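You operate a simulated robot arm through the tools that you are given. There is no shell and no other tool.

You are at the controls of a simulated robot arm. One attempt, no reset.

JOB
Dry the wet red block in the dryer, then switch it off.
Fine: stand it on a pad and turn it under the hood, where it stays.

Only the result counts: the job must be done as asked and must still hold three seconds after the hand-in. Knocking over, shifting, dropping, spilling or breaking anything else fails it.

ROBOT AND FRAMES
A 7-joint arm with a two-finger gripper, fixed in place. Base frame: the origin is at the foot of the arm, x ahead of it, y to its left, z up; the work surface is at about z = 0.002. Lengths are in m, angles in rad, forces in N, time in s.
With the tool pointing down near the work surface it reaches from about 0.22 to 0.56 m from the base axis. Its first joint turns from -2.897 to 2.897 rad. Payload 1.2 kg.
The TCP is the grasp point between the finger pads, 0.022 m short of the fingertips. In the tool frame z runs along the fingers and y along their closing line. Largest opening 0.092 m; the body of the gripper starts 0.065 m behind the TCP.
Orientation is that of the tool frame in the base frame, as a unit quaternion [w, x, y, z]. With the fingers straight down and closing along the base's y, the tool's x points along the base's -x, its y along +y and its z along -z.

CONTROLS
- The arm moves only by the tool drive_tool. Its argument "commands" is a list of rows, each an object of numbers (a shift or turn left out is 0, a gripper value left out holds the last): "tx", "ty", "tz": the shift along the tool's x, y, z in m; "ax", "ay", "az": the turn, a rotation vector about the tool's x, y, z in degrees. In form: [{"tx": .., "ty": .., "tz": .., "ax": .., "ay": .., "az": ..}, ...]. A call has 1 to 20 rows; each row shifts and turns the commanded pose from where the row before left it, along the tool's axes as they then stand. "hand" is the opening in per cent of the stroke, from 0 (shut) to 100 (fully open), set as the call begins (left out, the last holds). A row lasts 0.2 s, in which the tool goes at most 0.05 m and 0.15 rad; a call with a longer step from one row to the next is refused whole, and so is a gripper value outside its range. A pose out of reach is approached as far as the arm can. The call stops where the force on the tool passes 90 N (or 10 N more than at its start, if that is more) or the arm is blocked; 0.2 s more then pass. Each finger halts on what it meets, pressing with about 26 N; the grip force reading is that of the motor and also rises with nothing between the fingers. The clock runs only during rows and for 0.2 s after the last one: add rows that do not move to give the fingers time. It gives the time, the measured TCP pose, the force on the tool (base axes), the opening and the grip force at its end, in the units of the frame above (readings bear some noise), with the torque about the TCP (base axes, N m) and any sound that the robot's microphone picked up, and new pictures: "pictures" is both (left out), scene, wrist or none.
- Cameras (640 x 400 px; columns grow to the right, rows downward): "scene" is fixed at [0.4015, 0.5008, 0.7467]; the picture's right is [-0.68, 0.73, 0.00], its down [0.66, 0.61, -0.43] and it looks along [-0.32, -0.29, -0.90] (base axes); focal length 366 px, centre (320, 200). "wrist" rides on the gripper at [0.071, 0.019, -0.102] in the tool frame; the picture's right is [-0.26, 0.97, 0.00], its down [-0.75, -0.20, -0.62] and it looks along [-0.60, -0.16, 0.78] (tool axes); focal length 280 px, centre (320, 200). There is no depth. A picture from a camera that has moved, and an enlarged one, comes with that camera's place and axes in the base frame and with its lens.
- enlarge(camera, box): a new picture of the part [left, top, right, bottom] of that camera's present view, enlarged. It takes no simulated time.
- close_job(): hands the job in; it is judged then, once.

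Nothing tells you positions but the pictures and the camera data. Unless the task says otherwise, let go and move clear before handing in.

The tools are called after "Call:" as a command line: name --argument value ..., lists and objects as JSON in quotes. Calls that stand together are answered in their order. drive_tool: Moves the arm, as the interface text tells. Its arguments: {"type":"object","properties":{"commands":{"type":"array"},"hand":{"type":"number"},"pictures":{"type":"string","enum":["both","scene","wrist","none"]}},"required":["commands"]} The other tools are called the same way: enlarge (camera, box) takes an enlarged picture of a part of a camera's view; close_job () hands the job in.

At the start:

```text
time_s: 0.0
ee_pos: [0.2525, 0.2729, 0.3836]
orientation: [0.0, 0.0, 1.0, 0.001]
force: [0.5, 0.2, 0.2]
torque: [0.01, -0.02, 0.0]
width: 0.0919
grip_force: 0.1
```

scene: 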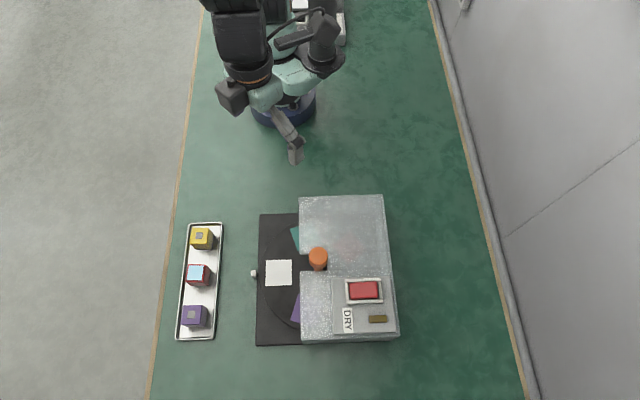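
wrist: 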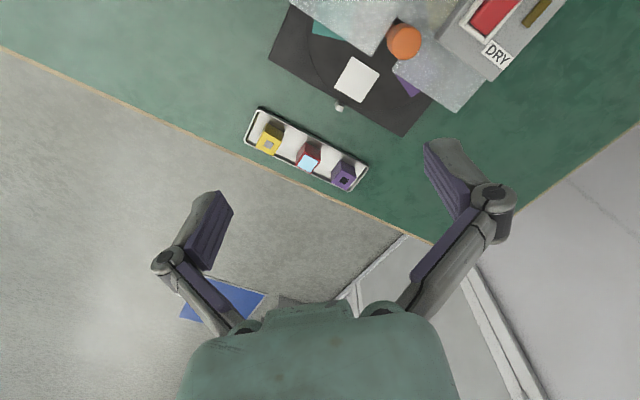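

I see a tray with yellow, red and purple blocks, and a dryer with a turntable (white pad visible, teal and purple pads under the hood), an orange knob and a red switch. I'll look closer before moving.

Call:
enlarge --camera "scene" --box '[240, 180, 410, 350]'

Call:
enlarge --camera "scene" --box '[160, 210, 240, 350]'

Call:
enlarge --camera "wrist" --box '[240, 0, 560, 200]'

```text
2.35 times, centred on (325, 265) of scene
camera zoom: at [0.4015, 0.5008, 0.7467], right [-0.68, 0.73, 0.0], down [0.66, 0.61, -0.43], along [-0.32, -0.29, -0.9], focal length 861 px, centre (308, 47)
```

zoom: 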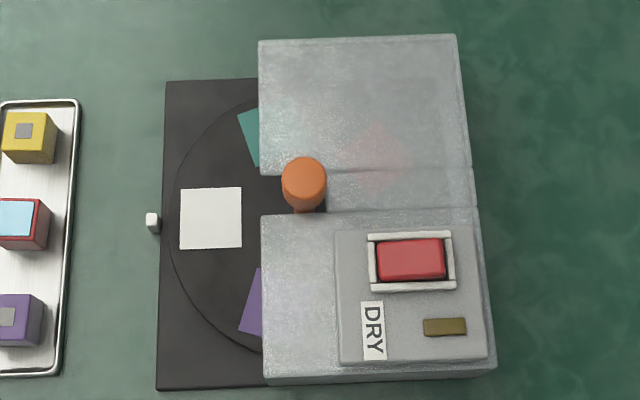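

```text
2.86 times, centred on (200, 280) of scene
camera zoom: at [0.4015, 0.5008, 0.7467], right [-0.68, 0.73, 0.0], down [0.66, 0.61, -0.43], along [-0.32, -0.29, -0.9], focal length 1045 px, centre (663, -29)
```

zoom: 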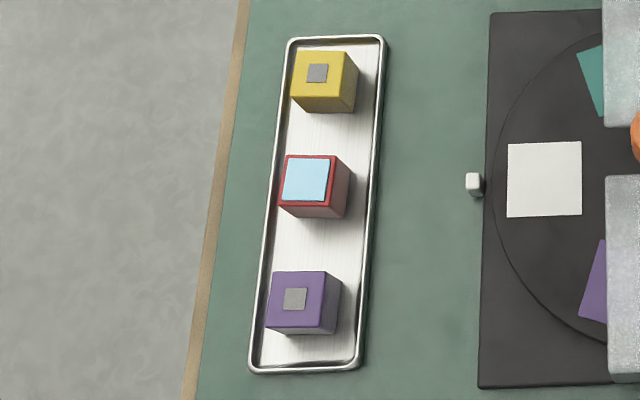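

```text
2.00 times, centred on (400, 100) of wrist
camera zoom: at [0.181, 0.2923, 0.4848], right [0.26, 0.97, 0.0], down [0.75, -0.2, 0.62], along [0.6, -0.16, -0.78], focal length 561 px, centre (160, 400)
```

zoom: 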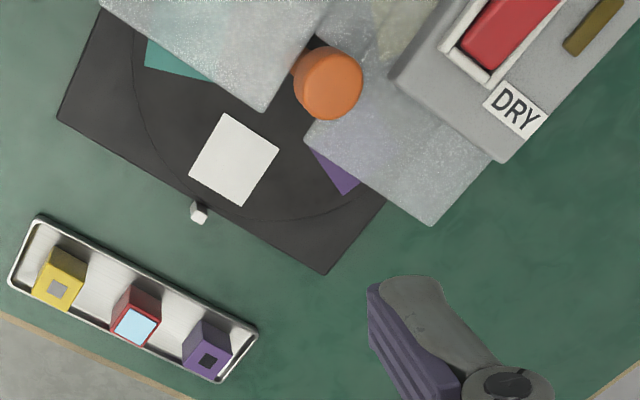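

I see five pads' worth of spacing on the turntable (white in front, teal and purple beside it), with the knob near (0.27, 0.37), its top about z 0.115. The red block is near (0.437, 0.20). I'll enlarge the switch, knob and block before moving.

Call:
enlarge --camera "scene" --box '[325, 265, 405, 345]'

Call:
enlarge --camera "scene" --box '[180, 250, 220, 300]'

Call:
enlarge --camera "scene" --box '[240, 225, 340, 310]'

Call:
enlarge --camera "wrist" --box '[360, 0, 580, 140]'

```text
5.00 times, centred on (365, 305) of scene
camera zoom: at [0.4015, 0.5008, 0.7467], right [-0.68, 0.73, 0.0], down [0.66, 0.61, -0.43], along [-0.32, -0.29, -0.9], focal length 1829 px, centre (95, -325)
```

zoom: 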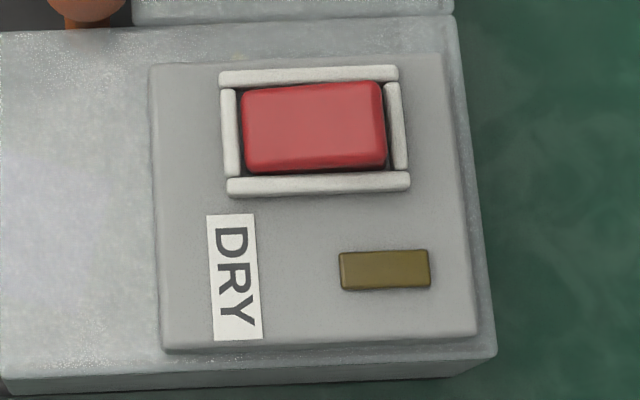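

```text
8.00 times, centred on (200, 275) of scene
camera zoom: at [0.4015, 0.5008, 0.7467], right [-0.68, 0.73, 0.0], down [0.66, 0.61, -0.43], along [-0.32, -0.29, -0.9], focal length 2926 px, centre (1280, -400)
```

zoom: 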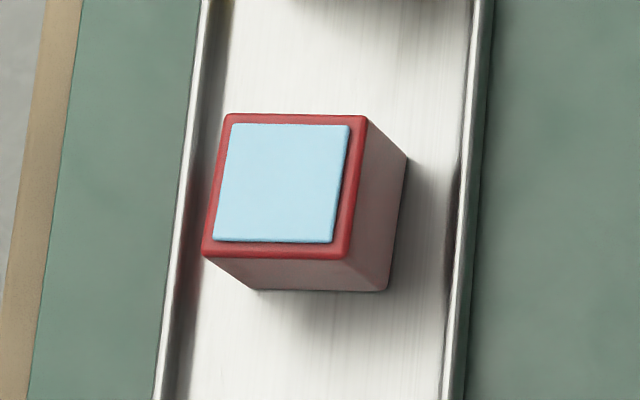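

```text
4.71 times, centred on (290, 268) of scene
camera zoom: at [0.4015, 0.5008, 0.7467], right [-0.68, 0.73, 0.0], down [0.66, 0.61, -0.43], along [-0.32, -0.29, -0.9], focal length 1722 px, centre (461, -118)
```

zoom: 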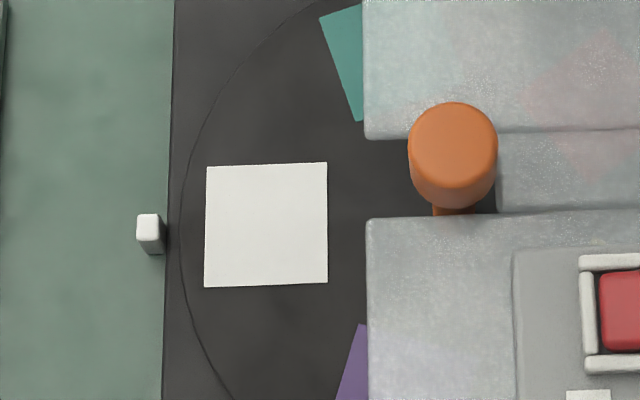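

```text
2.86 times, centred on (470, 70) of wrist
camera zoom: at [0.181, 0.2923, 0.4848], right [0.26, 0.97, 0.0], down [0.75, -0.2, 0.62], along [0.6, -0.16, -0.78], focal length 801 px, centre (-109, 571)
```

zoom: 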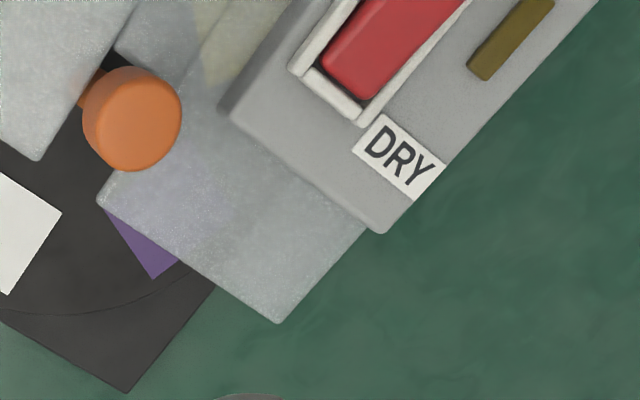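

The block measures about 35 mm, yaw ≈ 42°, centred near (0.436, 0.202), top ≈ 0.042. The white pad is centred near (0.323, 0.314). I'll turn the tool by about 48° and move to a look-down height over the red block.

Call:
drive_tool --commands '[{"az": 7.97}, {"az": 7.97}, {"az": 7.97}, {"az": 7.97}, {"az": 7.97}, {"az": 7.97}, {"tx": -0.022, "ty": 0.0111, "tz": 0.025}, {"tx": -0.022, "ty": 0.0111, "tz": 0.025}, {"tx": -0.022, "ty": 0.0111, "tz": 0.025}, {"tx": -0.022, "ty": 0.0111, "tz": 0.025}, {"tx": -0.022, "ty": 0.0111, "tz": 0.025}, {"tx": -0.022, "ty": 0.0111, "tz": 0.025}, {"tx": -0.022, "ty": 0.0111, "tz": 0.025}, {"tx": -0.022, "ty": 0.0111, "tz": 0.025}, {}]' --hand 65

```text
time_s: 3.2
ee_pos: [0.4358, 0.2016, 0.1834]
orientation: [0.0, 0.405, 0.914, 0.0]
force: [0.0, 0.2, 0.0]
torque: [0.02, 0.02, 0.02]
width: 0.0599
grip_force: 0.0
camera wrist: at [0.4027, 0.2665, 0.2854], right [0.89, 0.45, 0.0], down [0.35, -0.7, 0.62], along [0.28, -0.56, -0.78], focal length 280 px, centre (320, 200)
```

scene: 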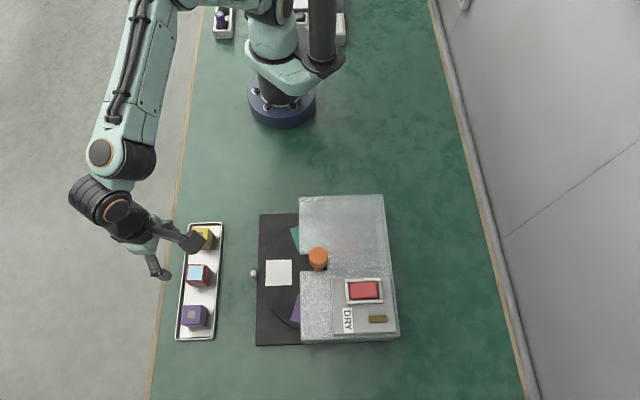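
wrist: 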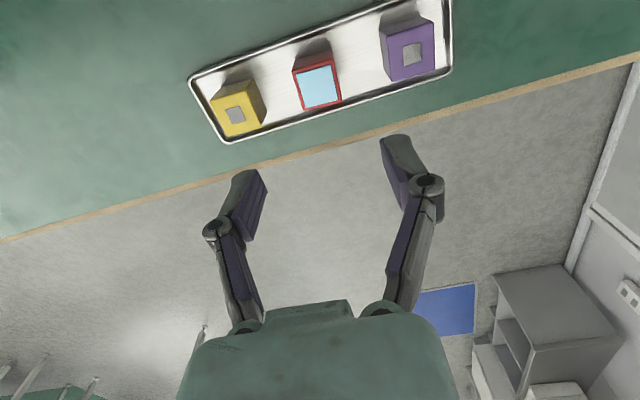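

The gripper is now above the tray at z 0.183, and the red block shows between the fingers. I'll enlarge the wrist view to refine its position.

Call:
enlarge --camera "wrist" --box '[260, 20, 380, 130]'

Call:
enlarge --camera "scene" --box '[180, 0, 360, 60]'

```text
3.64 times, centred on (320, 75) of wrist
camera zoom: at [0.4027, 0.2665, 0.2854], right [0.89, 0.45, 0.0], down [0.35, -0.7, 0.62], along [0.28, -0.56, -0.78], focal length 1020 px, centre (320, 654)
```

zoom: 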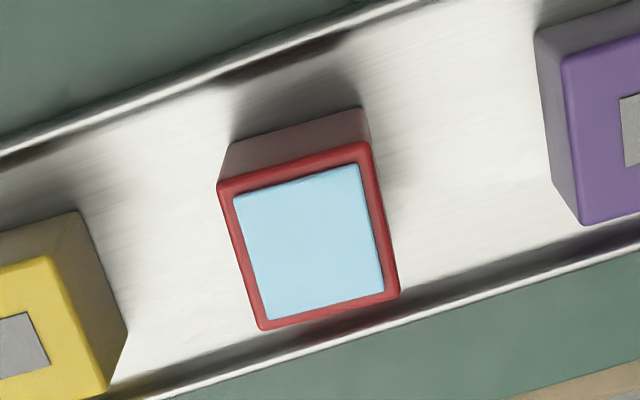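

```text
3.56 times, centred on (270, 30) of scene
camera zoom: at [0.4015, 0.5008, 0.7467], right [-0.68, 0.73, 0.0], down [0.66, 0.61, -0.43], along [-0.32, -0.29, -0.9], focal length 1301 px, centre (498, 804)
```

zoom: 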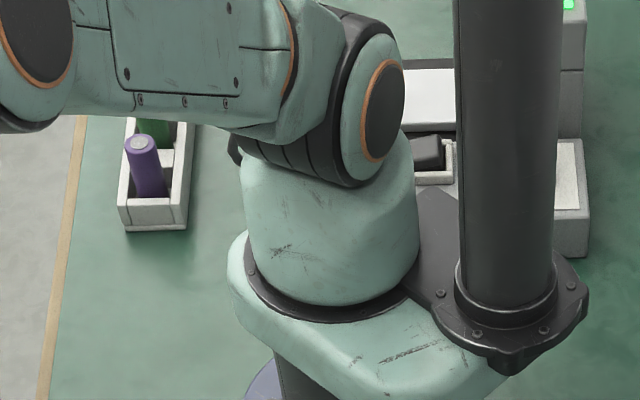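

The wrist view agrees with the scene camera: block centre about (0.435, 0.202), yaw ≈ 42°. I'll descend straight down to z ≈ 0.034.

Call:
drive_tool --commands '[{"tz": 0.025}, {"tz": 0.025}, {"tz": 0.025}, {"tz": 0.025}, {"tz": 0.02}, {"tz": 0.015}, {"tz": 0.01}, {"tz": 0.004}, {}]'

```text
time_s: 5.2
ee_pos: [0.4354, 0.2023, 0.0338]
orientation: [0.001, 0.405, 0.914, 0.0]
force: [0.0, 1.3, -0.7]
torque: [-0.02, 0.02, -0.01]
width: 0.0598
grip_force: 0.1
camera wrist: at [0.4018, 0.2676, 0.1351], right [0.89, 0.45, 0.0], down [0.35, -0.7, 0.62], along [0.28, -0.56, -0.78], focal length 280 px, centre (320, 200)
```

scene: 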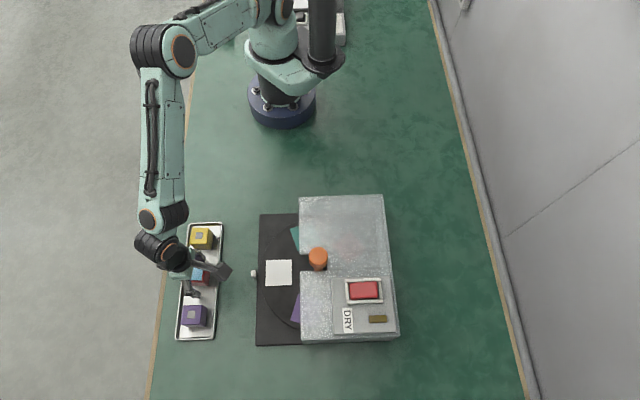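
wrist: 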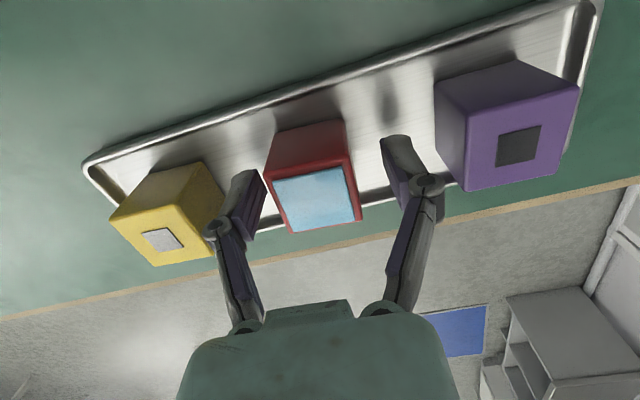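

The fingers straddle the red block with clearance to the neighbours. I'll close on it.

Call:
drive_tool --commands '[{}, {}, {}, {}]' --hand 0

```text
time_s: 6.2
ee_pos: [0.4356, 0.2017, 0.0325]
orientation: [0.0, 0.405, 0.914, 0.0]
force: [0.4, 0.7, 4.6]
torque: [-0.01, -0.01, 0.02]
width: 0.0353
grip_force: 26.0
camera wrist: at [0.4019, 0.2676, 0.1354], right [0.89, 0.45, 0.0], down [0.35, -0.7, 0.62], along [0.28, -0.56, -0.78], focal length 280 px, centre (320, 200)
```

scene: 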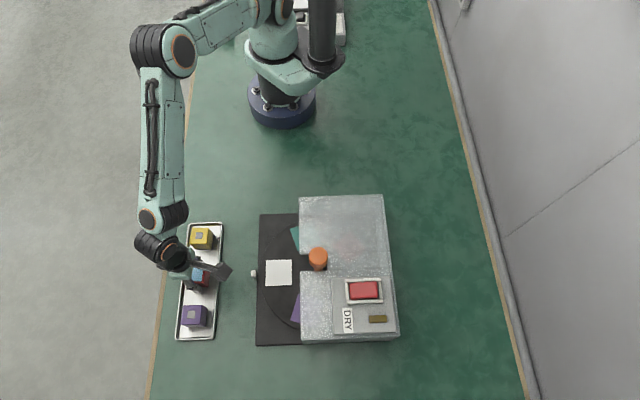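
wrist: 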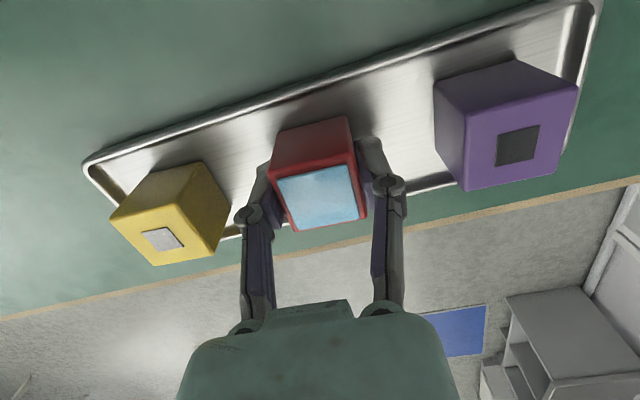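

The block is gripped (width 0.035). I'll lift straight up 0.1 m.

Call:
drive_tool --commands '[{"tz": -0.005}, {"tz": -0.01}, {"tz": -0.015}, {"tz": -0.02}, {"tz": -0.025}, {"tz": -0.025}, {}]'

```text
time_s: 7.8
ee_pos: [0.4372, 0.2036, 0.1338]
orientation: [0.0, 0.405, 0.914, 0.0]
force: [-0.2, -0.6, -0.8]
torque: [0.0, 0.03, 0.01]
width: 0.0002
grip_force: 25.7
camera wrist: at [0.4029, 0.2679, 0.2366], right [0.89, 0.45, 0.0], down [0.35, -0.7, 0.62], along [0.28, -0.56, -0.78], focal length 280 px, centre (320, 200)
```

scene: 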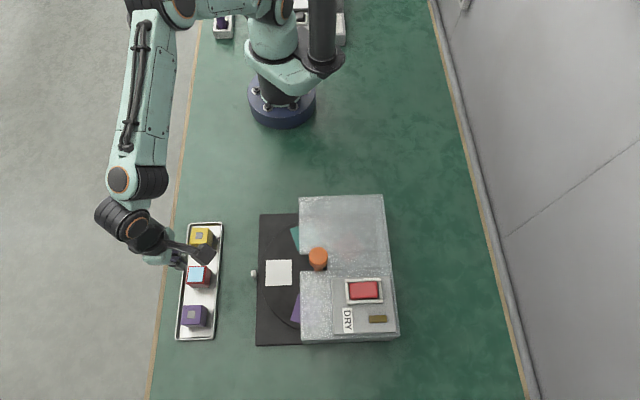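
wrist: 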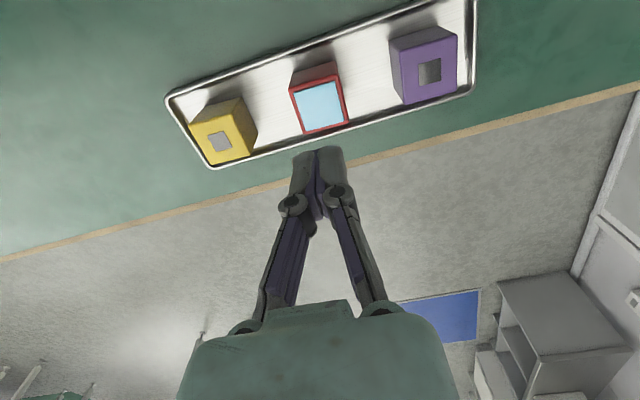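

The fingers shut to zero: the block slipped out and appears to be still in the tray, upright. I'll check its pose closely before trying again.

Call:
enlarge --camera "wrist" --box '[160, 0, 480, 200]'

Call:
enlarge --camera "scene" --box '[160, 215, 240, 345]'

Call:
enlarge --camera "scene" --box '[180, 250, 220, 300]'

```text
2.00 times, centred on (320, 100) of wrist
camera zoom: at [0.4029, 0.2679, 0.2366], right [0.89, 0.45, 0.0], down [0.35, -0.7, 0.62], along [0.28, -0.56, -0.78], focal length 561 px, centre (320, 400)
```

zoom: 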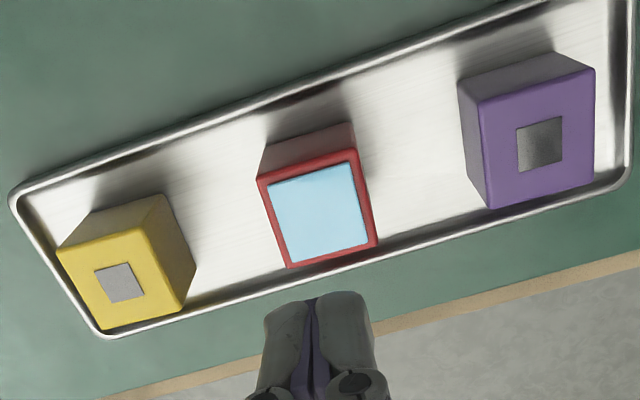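

```text
3.08 times, centred on (200, 280) of scene
camera zoom: at [0.4015, 0.5008, 0.7467], right [-0.68, 0.73, 0.0], down [0.66, 0.61, -0.43], along [-0.32, -0.29, -0.9], focal length 1126 px, centre (689, -46)
```

zoom: 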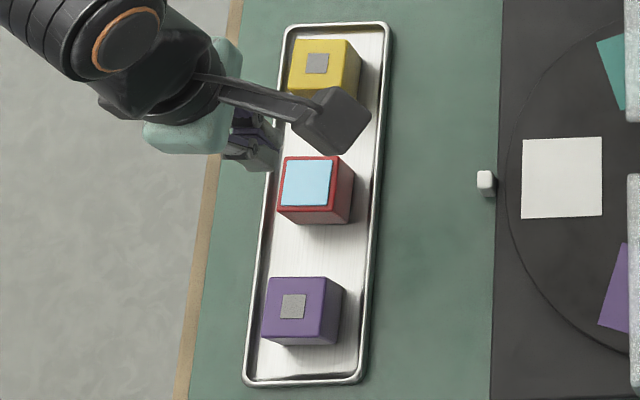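

```text
8.00 times, centred on (200, 275) of scene
camera zoom: at [0.4015, 0.5008, 0.7467], right [-0.68, 0.73, 0.0], down [0.66, 0.61, -0.43], along [-0.32, -0.29, -0.9], focal length 2926 px, centre (1280, -400)
```

zoom: 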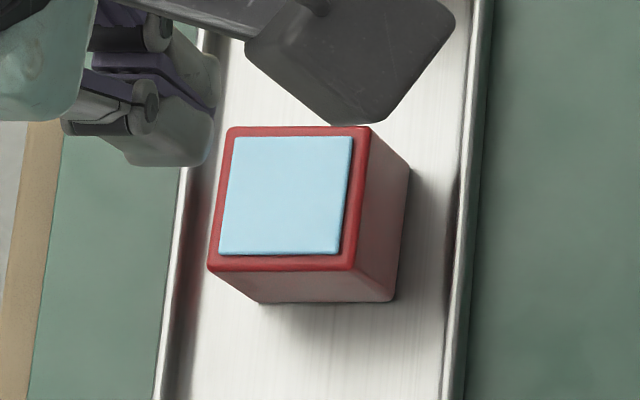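

The block is upright in the tray, shifted about 3 mm and turned to ≈ 44.5°, so it slid down between the fingers. I'll open, re-align and go down again, then close and lift in tiny steps to see what happens.

Call:
drive_tool --commands '[{"tx": 0.002, "ty": 0.0008, "az": -2.3}, {}, {}, {"tz": 0.02}, {"tz": 0.025}, {"tz": 0.025}, {"tz": 0.02}, {"tz": 0.008}, {"tz": 0.004}, {}]' --hand 65

```text
time_s: 10.0
ee_pos: [0.4345, 0.2041, 0.0314]
orientation: [0.0, 0.387, 0.922, 0.0]
force: [0.0, 0.2, -0.2]
torque: [-0.03, -0.04, 0.02]
width: 0.0596
grip_force: 0.1
camera wrist: at [0.3988, 0.2676, 0.1329], right [0.87, 0.49, 0.0], down [0.38, -0.68, 0.62], along [0.31, -0.54, -0.78], focal length 280 px, centre (320, 200)
```

scene: 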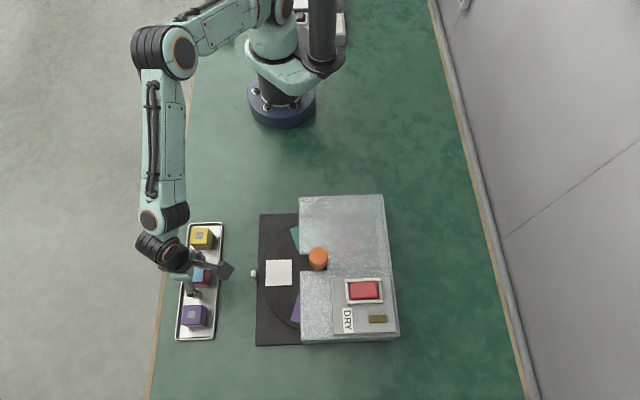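
wrist: 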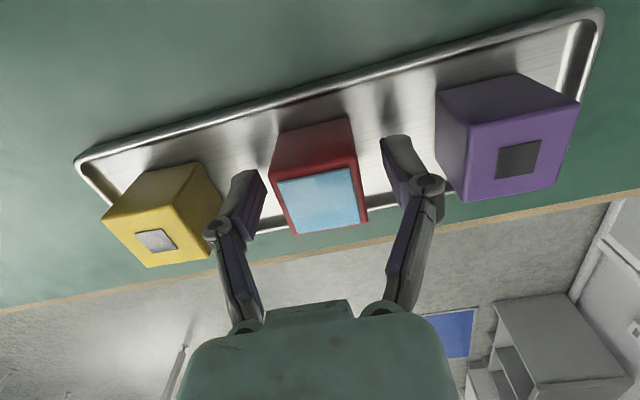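

Fingers straddle the block again with no contact. I'll close and check the grip, then enlarge.

Call:
drive_tool --commands '[{}, {}, {}]' --hand 0

Call:
enlarge --camera "wrist" --box '[220, 90, 420, 240]'

Call:
enlarge --camera "scene" --box '[160, 230, 240, 310]'

```text
time_s: 10.8
ee_pos: [0.4364, 0.2042, 0.0311]
orientation: [-0.001, 0.387, 0.922, 0.0]
force: [0.0, -0.4, 5.3]
torque: [-0.02, 0.03, -0.03]
width: 0.0355
grip_force: 26.1
camera wrist: at [0.3989, 0.2675, 0.1332], right [0.87, 0.49, 0.0], down [0.38, -0.68, 0.62], along [0.31, -0.54, -0.78], focal length 280 px, centre (320, 200)
```

scene: 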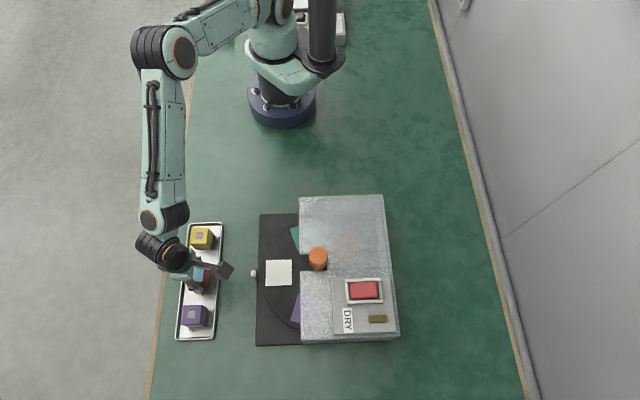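
wrist: 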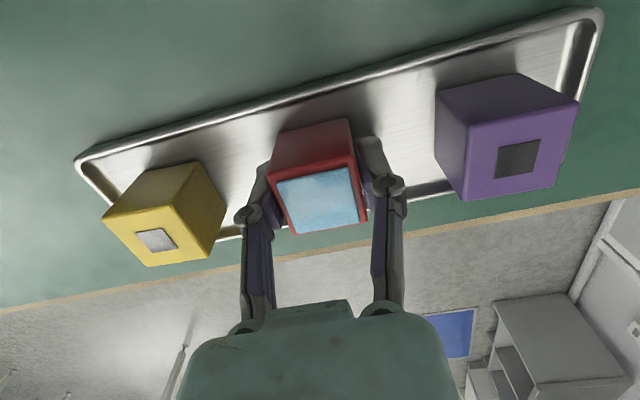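

```text
2.67 times, centred on (320, 165) of wrist
camera zoom: at [0.3989, 0.2675, 0.1332], right [0.87, 0.49, 0.0], down [0.38, -0.68, 0.62], along [0.31, -0.54, -0.78], focal length 748 px, centre (320, 293)
```

zoom: 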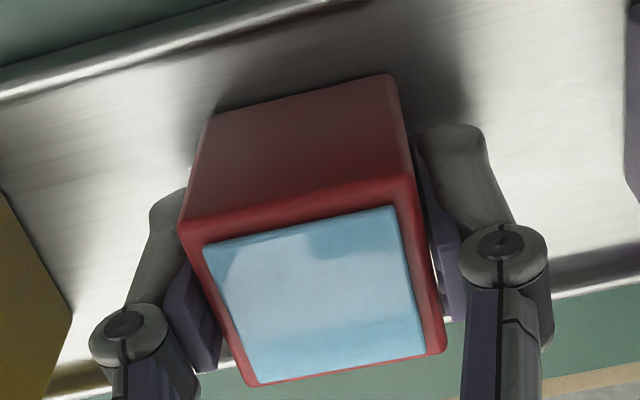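

```text
5.00 times, centred on (200, 270) of scene
camera zoom: at [0.4015, 0.5008, 0.7467], right [-0.68, 0.73, 0.0], down [0.66, 0.61, -0.43], along [-0.32, -0.29, -0.9], focal length 1829 px, centre (920, -150)
```

zoom: 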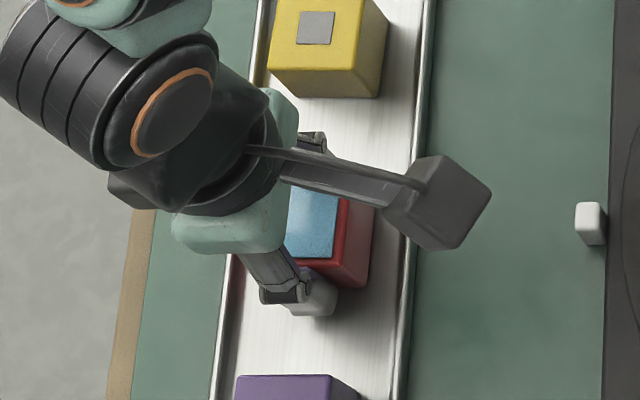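

The grip looks square, with both pads on the block's sides. I'll lift just 6 mm slowly and check width and force.

Call:
drive_tool --commands '[{"tz": -0.001}, {"tz": -0.001}, {"tz": -0.002}, {"tz": -0.002}, {}]'

Call:
enlarge --camera "wrist" --box '[220, 90, 420, 240]'

```text
time_s: 12.0
ee_pos: [0.4353, 0.2049, 0.0379]
orientation: [0.0, 0.386, 0.922, -0.001]
force: [-0.8, 0.2, -0.7]
torque: [-0.02, -0.01, 0.01]
width: 0.0353
grip_force: 26.2
camera wrist: at [0.3988, 0.2685, 0.1392], right [0.87, 0.49, 0.0], down [0.38, -0.68, 0.62], along [0.31, -0.54, -0.78], focal length 280 px, centre (320, 200)
```

scene: 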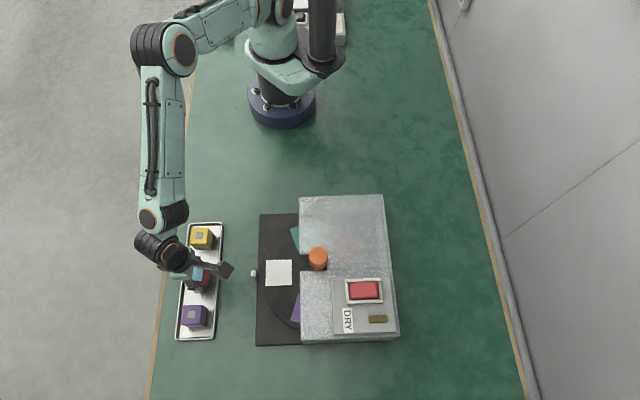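
wrist: 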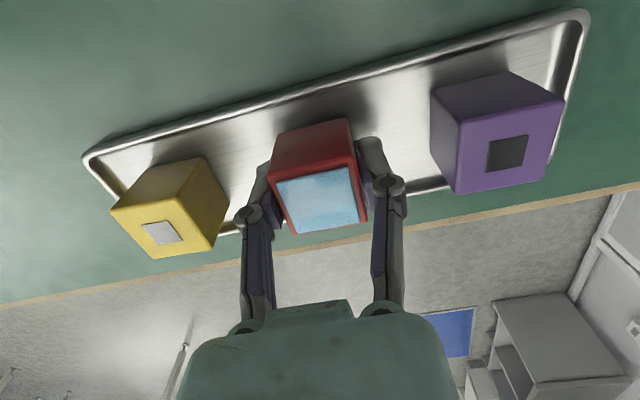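

```text
2.67 times, centred on (320, 165) of wrist
camera zoom: at [0.3988, 0.2685, 0.1392], right [0.87, 0.49, 0.0], down [0.38, -0.68, 0.62], along [0.31, -0.54, -0.78], focal length 748 px, centre (320, 293)
```

zoom: 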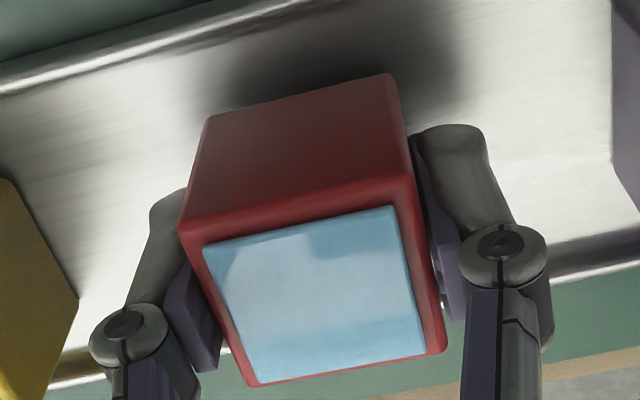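

The block came up with the fingers this time, with no visible slip at slow speed. I'll continue slowly and keep checking.

Call:
drive_tool --commands '[{"tz": -0.002}, {"tz": -0.003}, {"tz": -0.003}, {"tz": -0.003}, {"tz": -0.003}, {"tz": -0.003}, {"tz": -0.002}, {}]' --pictures "wrist"

Call:
enlarge --camera "wrist" --box '[220, 90, 420, 240]'

```text
time_s: 13.8
ee_pos: [0.4349, 0.2055, 0.0567]
orientation: [0.0, 0.387, 0.922, -0.001]
force: [0.4, -0.5, -0.9]
torque: [0.02, -0.01, 0.01]
width: 0.0351
grip_force: 25.3
camera wrist: at [0.3988, 0.2685, 0.1588], right [0.87, 0.49, 0.0], down [0.38, -0.68, 0.62], along [0.31, -0.54, -0.78], focal length 280 px, centre (320, 200)
```

wrist: 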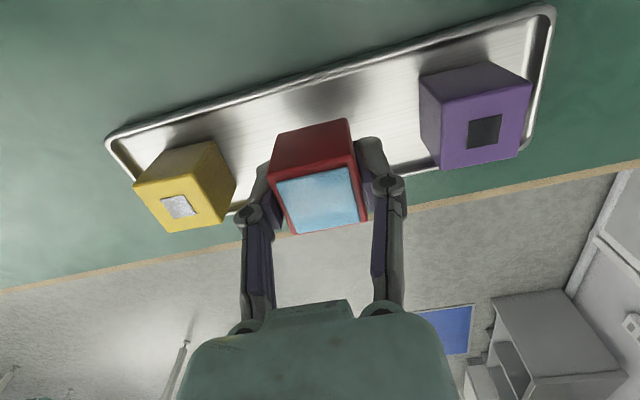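

```text
2.67 times, centred on (320, 165) of wrist
camera zoom: at [0.3988, 0.2685, 0.1588], right [0.87, 0.49, 0.0], down [0.38, -0.68, 0.62], along [0.31, -0.54, -0.78], focal length 748 px, centre (320, 293)
```

zoom: 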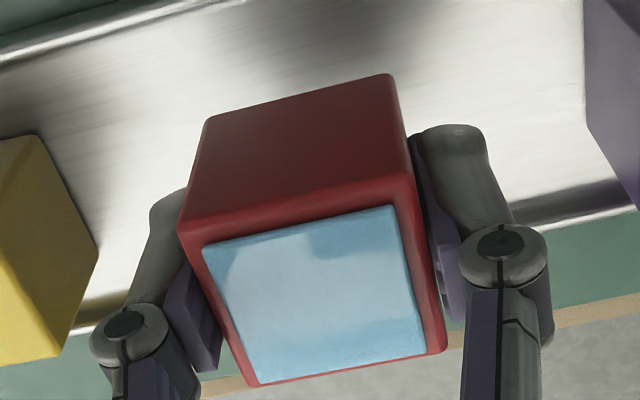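

No slip at all at slow speed, so the wet block only tolerates gentle accelerations. I'll lift slowly to z ≈ 0.09, then turn the tool by +30° so the wrist camera stays clear of the orange knob when placing.

Call:
drive_tool --commands '[{"tz": -0.002}, {"tz": -0.003}, {"tz": -0.004}, {"tz": -0.005}, {"tz": -0.005}, {"tz": -0.005}, {"tz": -0.004}, {"tz": -0.003}, {"tz": -0.002}, {"az": 1.5}, {"az": 3}, {"az": 3}, {"az": 3}, {"az": 3}, {"az": 3}, {"az": 3}, {"az": 3}, {"az": 3}, {"az": 3}, {"az": 1.5}]'

```text
time_s: 18.0
ee_pos: [0.4355, 0.2056, 0.09]
orientation: [0.0, 0.613, 0.79, 0.0]
force: [-0.3, 0.3, -0.8]
torque: [0.01, -0.02, -0.04]
width: 0.0353
grip_force: 25.6
camera wrist: at [0.4364, 0.2773, 0.1916], right [1.0, -0.01, 0.0], down [-0.01, -0.78, 0.62], along [-0.01, -0.62, -0.78], focal length 280 px, centre (320, 200)
```

scene: 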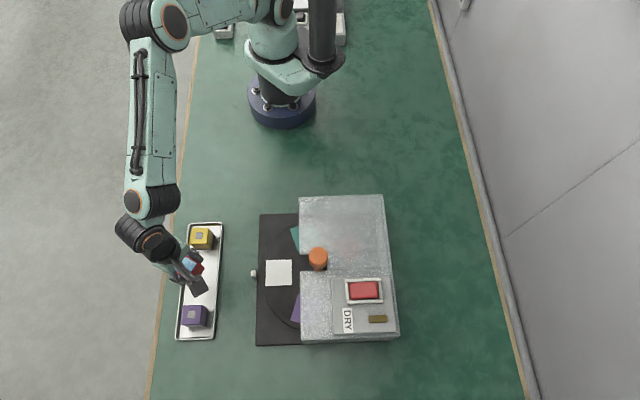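
wrist: 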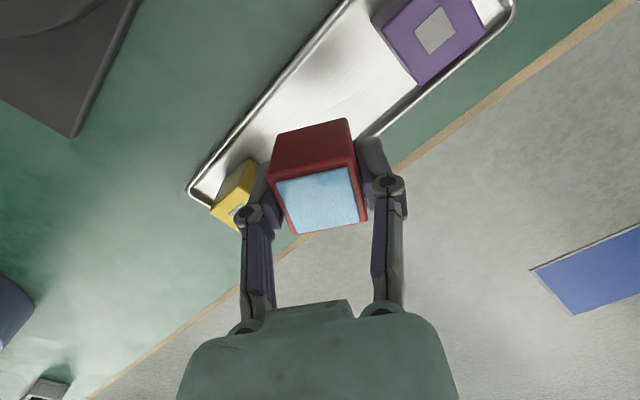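

Held firmly. I'll now slide over at constant height to above the white pad, with smooth ramps.

Call:
drive_tool --commands '[{"tx": 0.00256, "ty": -0.00156}, {"tx": 0.00426, "ty": -0.00261}, {"tx": 0.00597, "ty": -0.00365}, {"tx": 0.00768, "ty": -0.00469}, {"tx": 0.00774, "ty": -0.00473}, {"tx": 0.00774, "ty": -0.00473}, {"tx": 0.00774, "ty": -0.00473}, {"tx": 0.00774, "ty": -0.00473}, {"tx": 0.00774, "ty": -0.00473}, {"tx": 0.00774, "ty": -0.00473}, {"tx": 0.00774, "ty": -0.00473}, {"tx": 0.00774, "ty": -0.00473}, {"tx": 0.00774, "ty": -0.00473}, {"tx": 0.00774, "ty": -0.00473}, {"tx": 0.00774, "ty": -0.00473}, {"tx": 0.00774, "ty": -0.00473}, {"tx": 0.00768, "ty": -0.00469}, {"tx": 0.00597, "ty": -0.00365}, {"tx": 0.00426, "ty": -0.00261}, {"tx": 0.00256, "ty": -0.00156}]'

Call:
enlarge --camera "scene" --box '[220, 190, 360, 310]'

```text
time_s: 22.2
ee_pos: [0.3233, 0.3144, 0.0899]
orientation: [0.0, 0.612, 0.791, 0.0]
force: [0.7, -0.1, -0.2]
torque: [0.02, -0.01, -0.01]
width: 0.0351
grip_force: 25.8
camera wrist: at [0.3236, 0.387, 0.1914], right [1.0, -0.01, 0.0], down [-0.01, -0.78, 0.62], along [-0.01, -0.62, -0.78], focal length 280 px, centre (320, 200)
```

scene: 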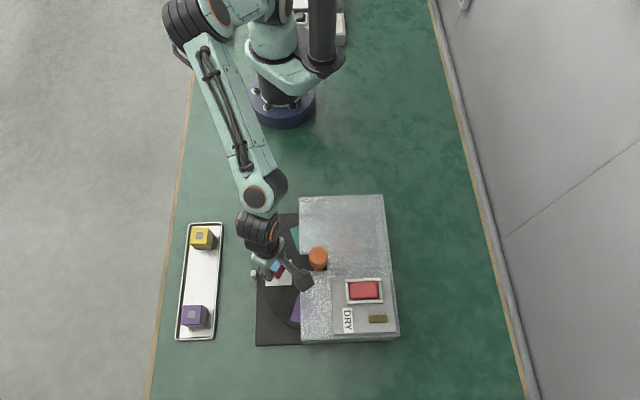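
wrist: 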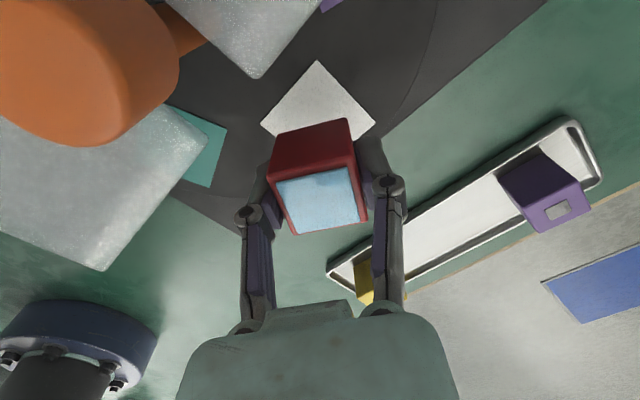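

```text
3.33 times, centred on (290, 250) of scene
camera zoom: at [0.4015, 0.5008, 0.7467], right [-0.68, 0.73, 0.0], down [0.66, 0.61, -0.43], along [-0.32, -0.29, -0.9], focal length 1219 px, centre (420, 33)
```

zoom: 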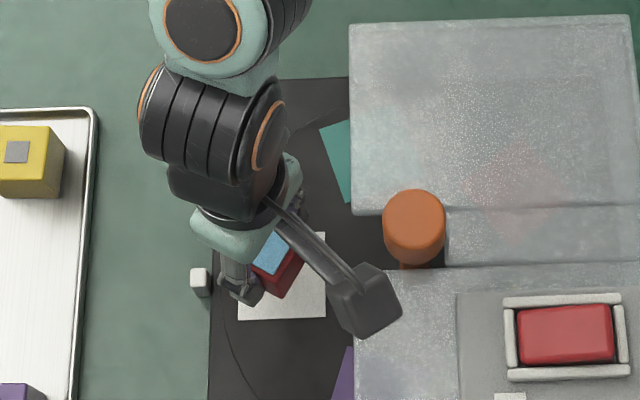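

The block hangs over the white pad; both cameras put the pad centre at about (0.322, 0.313). I'll lower slowly to z ≈ 0.05 first.

Call:
drive_tool --commands '[{"tz": 0.002}, {"tz": 0.003}, {"tz": 0.004}, {"tz": 0.005}, {"tz": 0.005}, {"tz": 0.005}, {"tz": 0.005}, {"tz": 0.004}, {"tz": 0.003}, {"tz": 0.002}, {"tz": 0.002}, {}]'

Call:
enlarge --camera "scene" --box '[230, 220, 350, 310]'

Call:
enlarge --camera "wrist" --box '[180, 60, 460, 260]'

```text
time_s: 24.8
ee_pos: [0.3246, 0.3134, 0.0497]
orientation: [0.0, 0.612, 0.79, 0.0]
force: [0.5, 0.0, -0.9]
torque: [0.0, 0.01, -0.01]
width: 0.0351
grip_force: 25.6
camera wrist: at [0.3245, 0.387, 0.1518], right [1.0, -0.01, 0.0], down [-0.01, -0.78, 0.62], along [-0.01, -0.62, -0.78], focal length 280 px, centre (320, 200)
```

scene: 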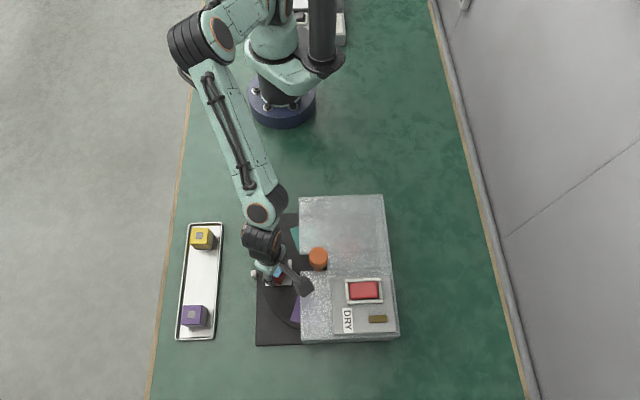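
wrist: 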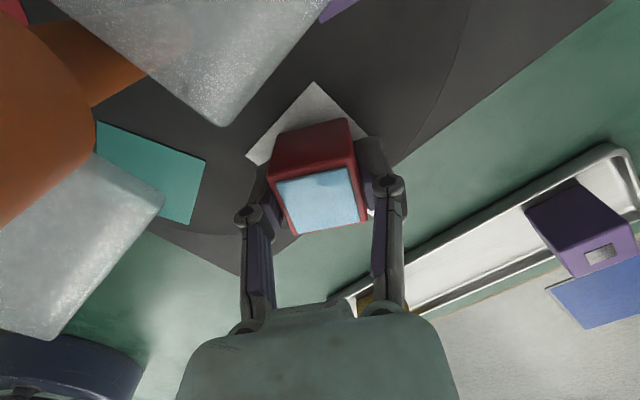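

```text
4.44 times, centred on (290, 265) of scene
camera zoom: at [0.4015, 0.5008, 0.7467], right [-0.68, 0.73, 0.0], down [0.66, 0.61, -0.43], along [-0.32, -0.29, -0.9], focal length 1626 px, centre (453, -89)
```

zoom: 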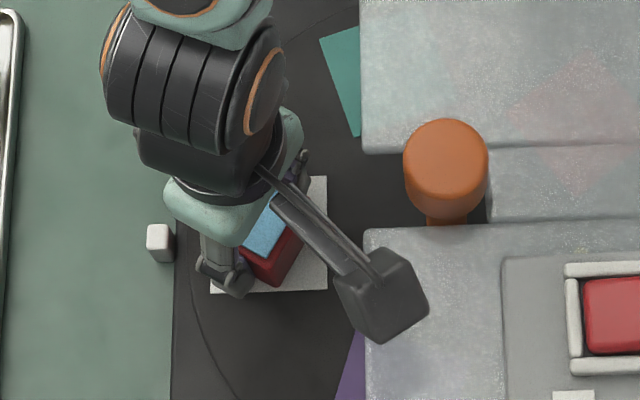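

```text
2.00 times, centred on (320, 160) of wrist
camera zoom: at [0.3245, 0.387, 0.1518], right [1.0, -0.01, 0.0], down [-0.01, -0.78, 0.62], along [-0.01, -0.62, -0.78], focal length 561 px, centre (320, 280)
```

zoom: 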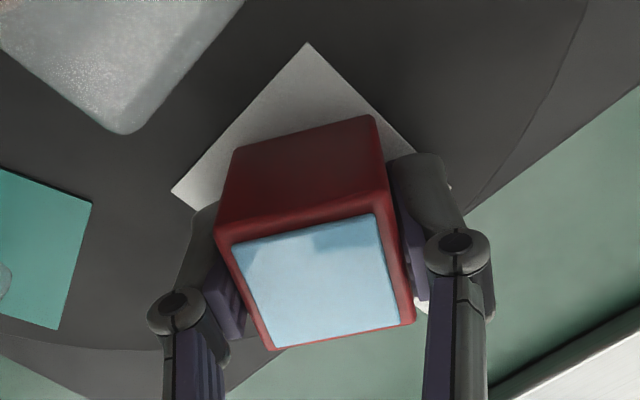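

The block's over the pad, about 2 mm off centre; I'll correct and keep lowering in 1 mm steps, watching the force.

Call:
drive_tool --commands '[{"ty": -0.0011, "tz": 0.001}, {"ty": -0.0011, "tz": 0.001}, {"tz": 0.001}, {"tz": 0.001}, {"tz": 0.001}, {}]' --pictures "wrist"

```text
time_s: 26.2
ee_pos: [0.3212, 0.3135, 0.0445]
orientation: [0.0, 0.613, 0.79, 0.001]
force: [7.5, -3.6, 15.1]
torque: [-0.04, -0.2, -0.18]
width: 0.0352
grip_force: 26.2
camera wrist: at [0.3222, 0.3865, 0.1467], right [1.0, -0.01, 0.0], down [-0.01, -0.78, 0.62], along [-0.01, -0.62, -0.78], focal length 280 px, centre (320, 200)
```

wrist: 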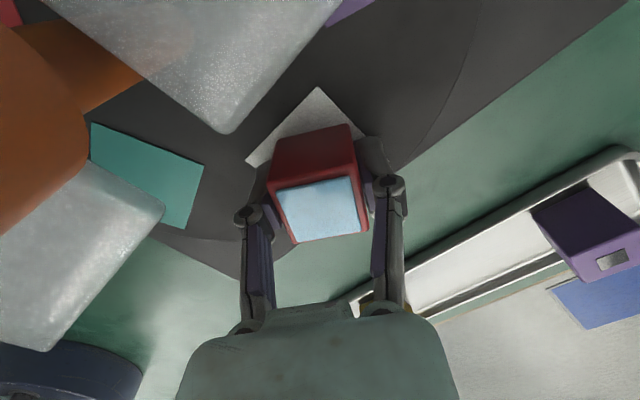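

There's already contact (15 N upward), so the pad is a bit higher than estimated. I'll enlarge to check how the block sits.

Call:
enlarge --camera "wrist" --box '[180, 60, 460, 260]'

Call:
enlarge --camera "scene" --box '[250, 235, 320, 300]'

```text
2.00 times, centred on (320, 160) of wrist
camera zoom: at [0.3222, 0.3865, 0.1467], right [1.0, -0.01, 0.0], down [-0.01, -0.78, 0.62], along [-0.01, -0.62, -0.78], focal length 561 px, centre (320, 280)
```

zoom: 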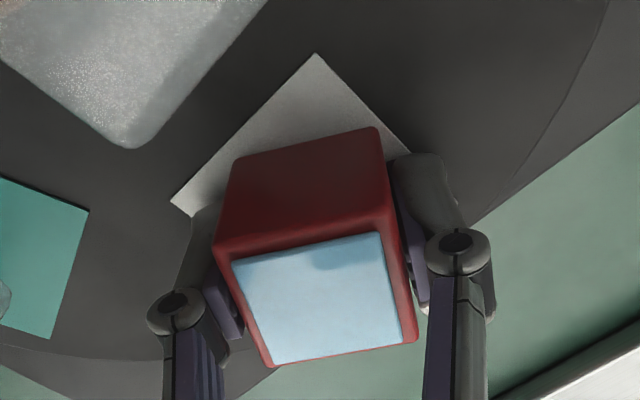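

```text
6.15 times, centred on (285, 268) of scene
camera zoom: at [0.4015, 0.5008, 0.7467], right [-0.68, 0.73, 0.0], down [0.66, 0.61, -0.43], along [-0.32, -0.29, -0.9], focal length 2251 px, centre (535, -215)
```

zoom: 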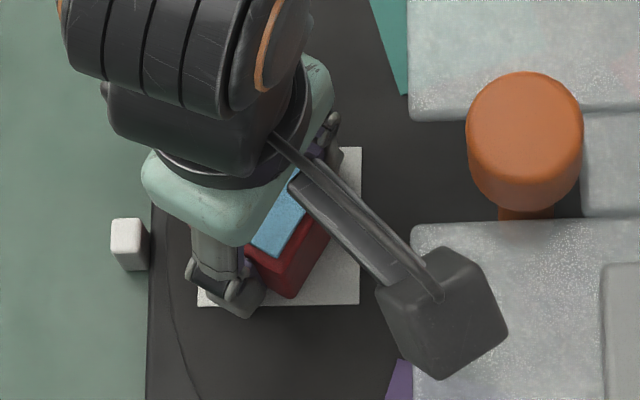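

The block has ridden up a few mm between the fingers, so it's bearing on the pad. I'll ease up 1 mm to relieve the press before opening.

Call:
drive_tool --commands '[{"tz": -0.0005}, {"tz": -0.0005}, {}]' --pictures "wrist"

Call:
enlarge --camera "wrist" --box '[180, 60, 460, 260]'

```text
time_s: 27.0
ee_pos: [0.32, 0.3138, 0.0456]
orientation: [-0.002, 0.612, 0.791, -0.001]
force: [-0.8, 0.2, -0.8]
torque: [-0.01, 0.01, 0.01]
width: 0.0352
grip_force: 26.3
camera wrist: at [0.3208, 0.3868, 0.1472], right [1.0, -0.01, 0.0], down [-0.01, -0.78, 0.62], along [-0.01, -0.62, -0.78], focal length 280 px, centre (320, 200)
```

wrist: 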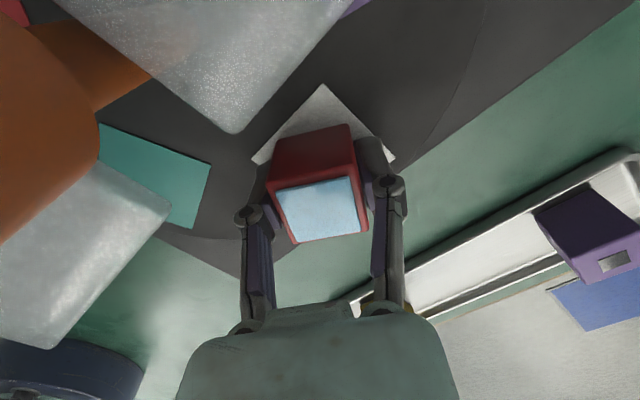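

```text
2.00 times, centred on (320, 160) of wrist
camera zoom: at [0.3208, 0.3868, 0.1472], right [1.0, -0.01, 0.0], down [-0.01, -0.78, 0.62], along [-0.01, -0.62, -0.78], focal length 561 px, centre (320, 280)
```

zoom: 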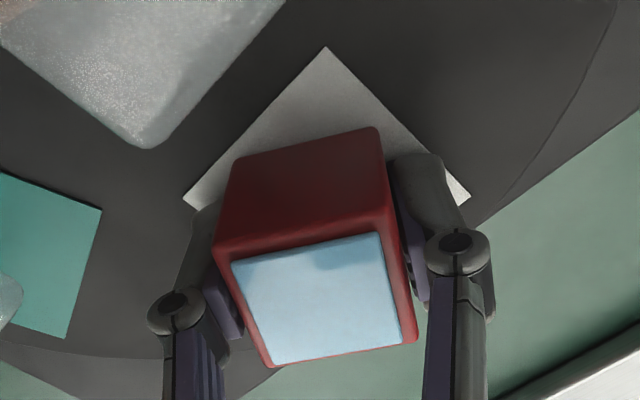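

The press is relieved and the block sits right at pad level. I'll raise 2 mm, centre it on the pad, then set it down gently.

Call:
drive_tool --commands '[{"tz": -0.001}, {"tz": -0.001}, {"tx": 0.0005, "ty": 0.0009}, {"tx": 0.0006, "ty": 0.0009}, {}, {"tz": 0.0008}, {"tz": 0.0008}, {}]' --pictures "wrist"

Call:
enlarge --camera "wrist" --box '[180, 60, 460, 260]'

```text
time_s: 28.8
ee_pos: [0.3236, 0.3145, 0.046]
orientation: [0.0, 0.612, 0.791, 0.0]
force: [-0.5, -1.3, -0.6]
torque: [0.02, 0.0, -0.03]
width: 0.035
grip_force: 25.9
camera wrist: at [0.3233, 0.388, 0.1479], right [1.0, -0.01, 0.0], down [-0.01, -0.78, 0.62], along [-0.01, -0.62, -0.78], focal length 280 px, centre (320, 200)
```

wrist: 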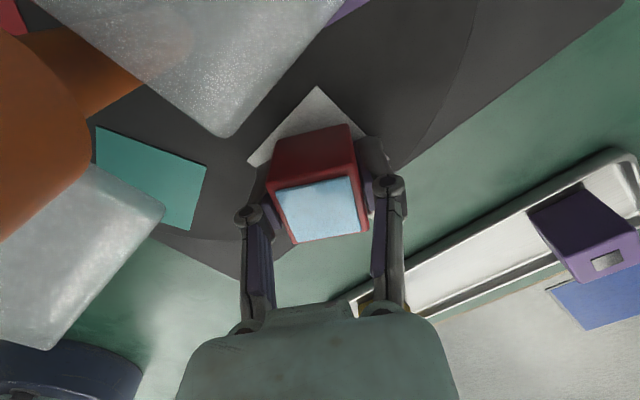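

```text
2.00 times, centred on (320, 160) of wrist
camera zoom: at [0.3233, 0.388, 0.1479], right [1.0, -0.01, 0.0], down [-0.01, -0.78, 0.62], along [-0.01, -0.62, -0.78], focal length 561 px, centre (320, 280)
```

zoom: 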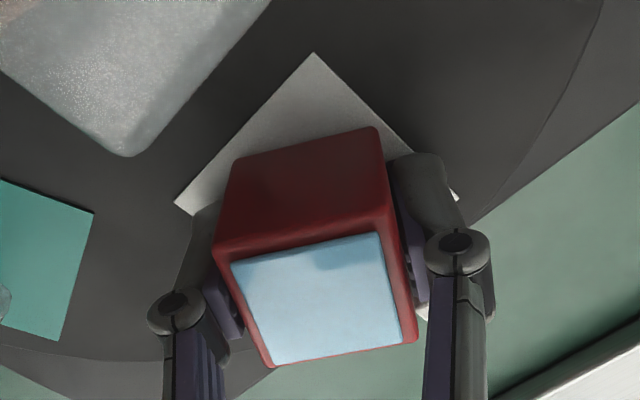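

Now centred within a millimetre. I'll lower the last fraction and open the fingers partway.

Call:
drive_tool --commands '[{"tz": 0.0006}, {}]' --pictures "none"

Call:
drive_tool --commands '[{}, {}, {}]' --hand 58

Call:
enlarge --camera "wrist" --box '[180, 60, 460, 260]'

```text
time_s: 29.4
ee_pos: [0.3232, 0.3146, 0.0449]
orientation: [0.0, 0.612, 0.791, 0.0]
force: [0.2, 0.2, -1.4]
torque: [-0.02, -0.01, 0.0]
width: 0.0354
grip_force: 25.7
```

```text
time_s: 30.2
ee_pos: [0.3224, 0.3164, 0.0445]
orientation: [0.0, 0.612, 0.791, -0.001]
force: [0.2, -0.5, 0.0]
torque: [0.02, -0.02, 0.01]
width: 0.0535
grip_force: 0.0
camera wrist: at [0.3234, 0.3878, 0.1474], right [1.0, -0.01, 0.0], down [-0.01, -0.78, 0.62], along [-0.01, -0.62, -0.78], focal length 280 px, centre (320, 200)
```

scene: 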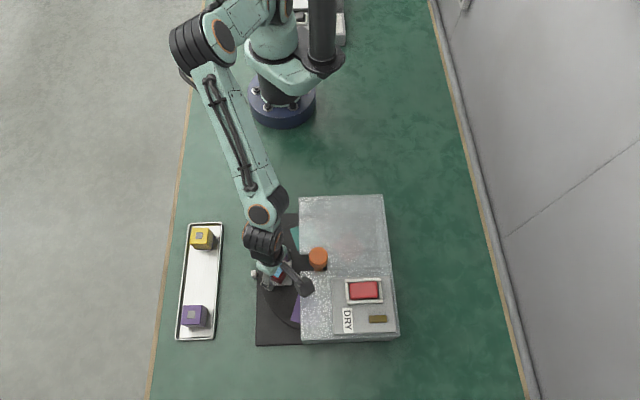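
wrist: 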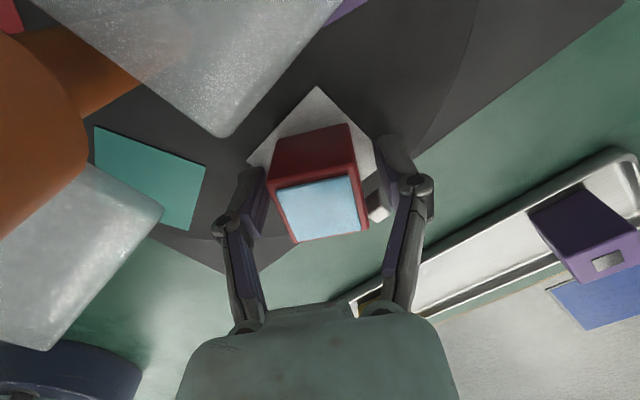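

```text
2.00 times, centred on (320, 160) of wrist
camera zoom: at [0.3234, 0.3878, 0.1474], right [1.0, -0.01, 0.0], down [-0.01, -0.78, 0.62], along [-0.01, -0.62, -0.78], focal length 561 px, centre (320, 280)
```

zoom: 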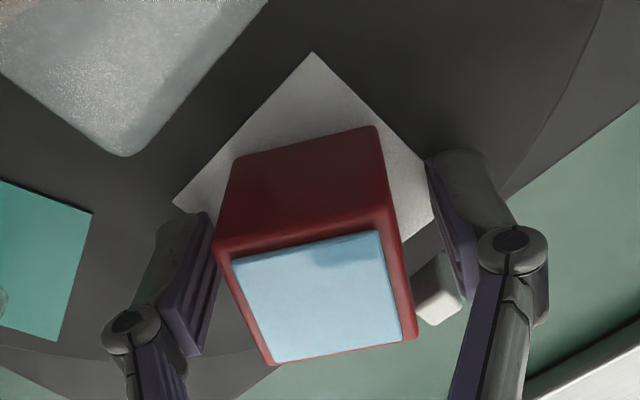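

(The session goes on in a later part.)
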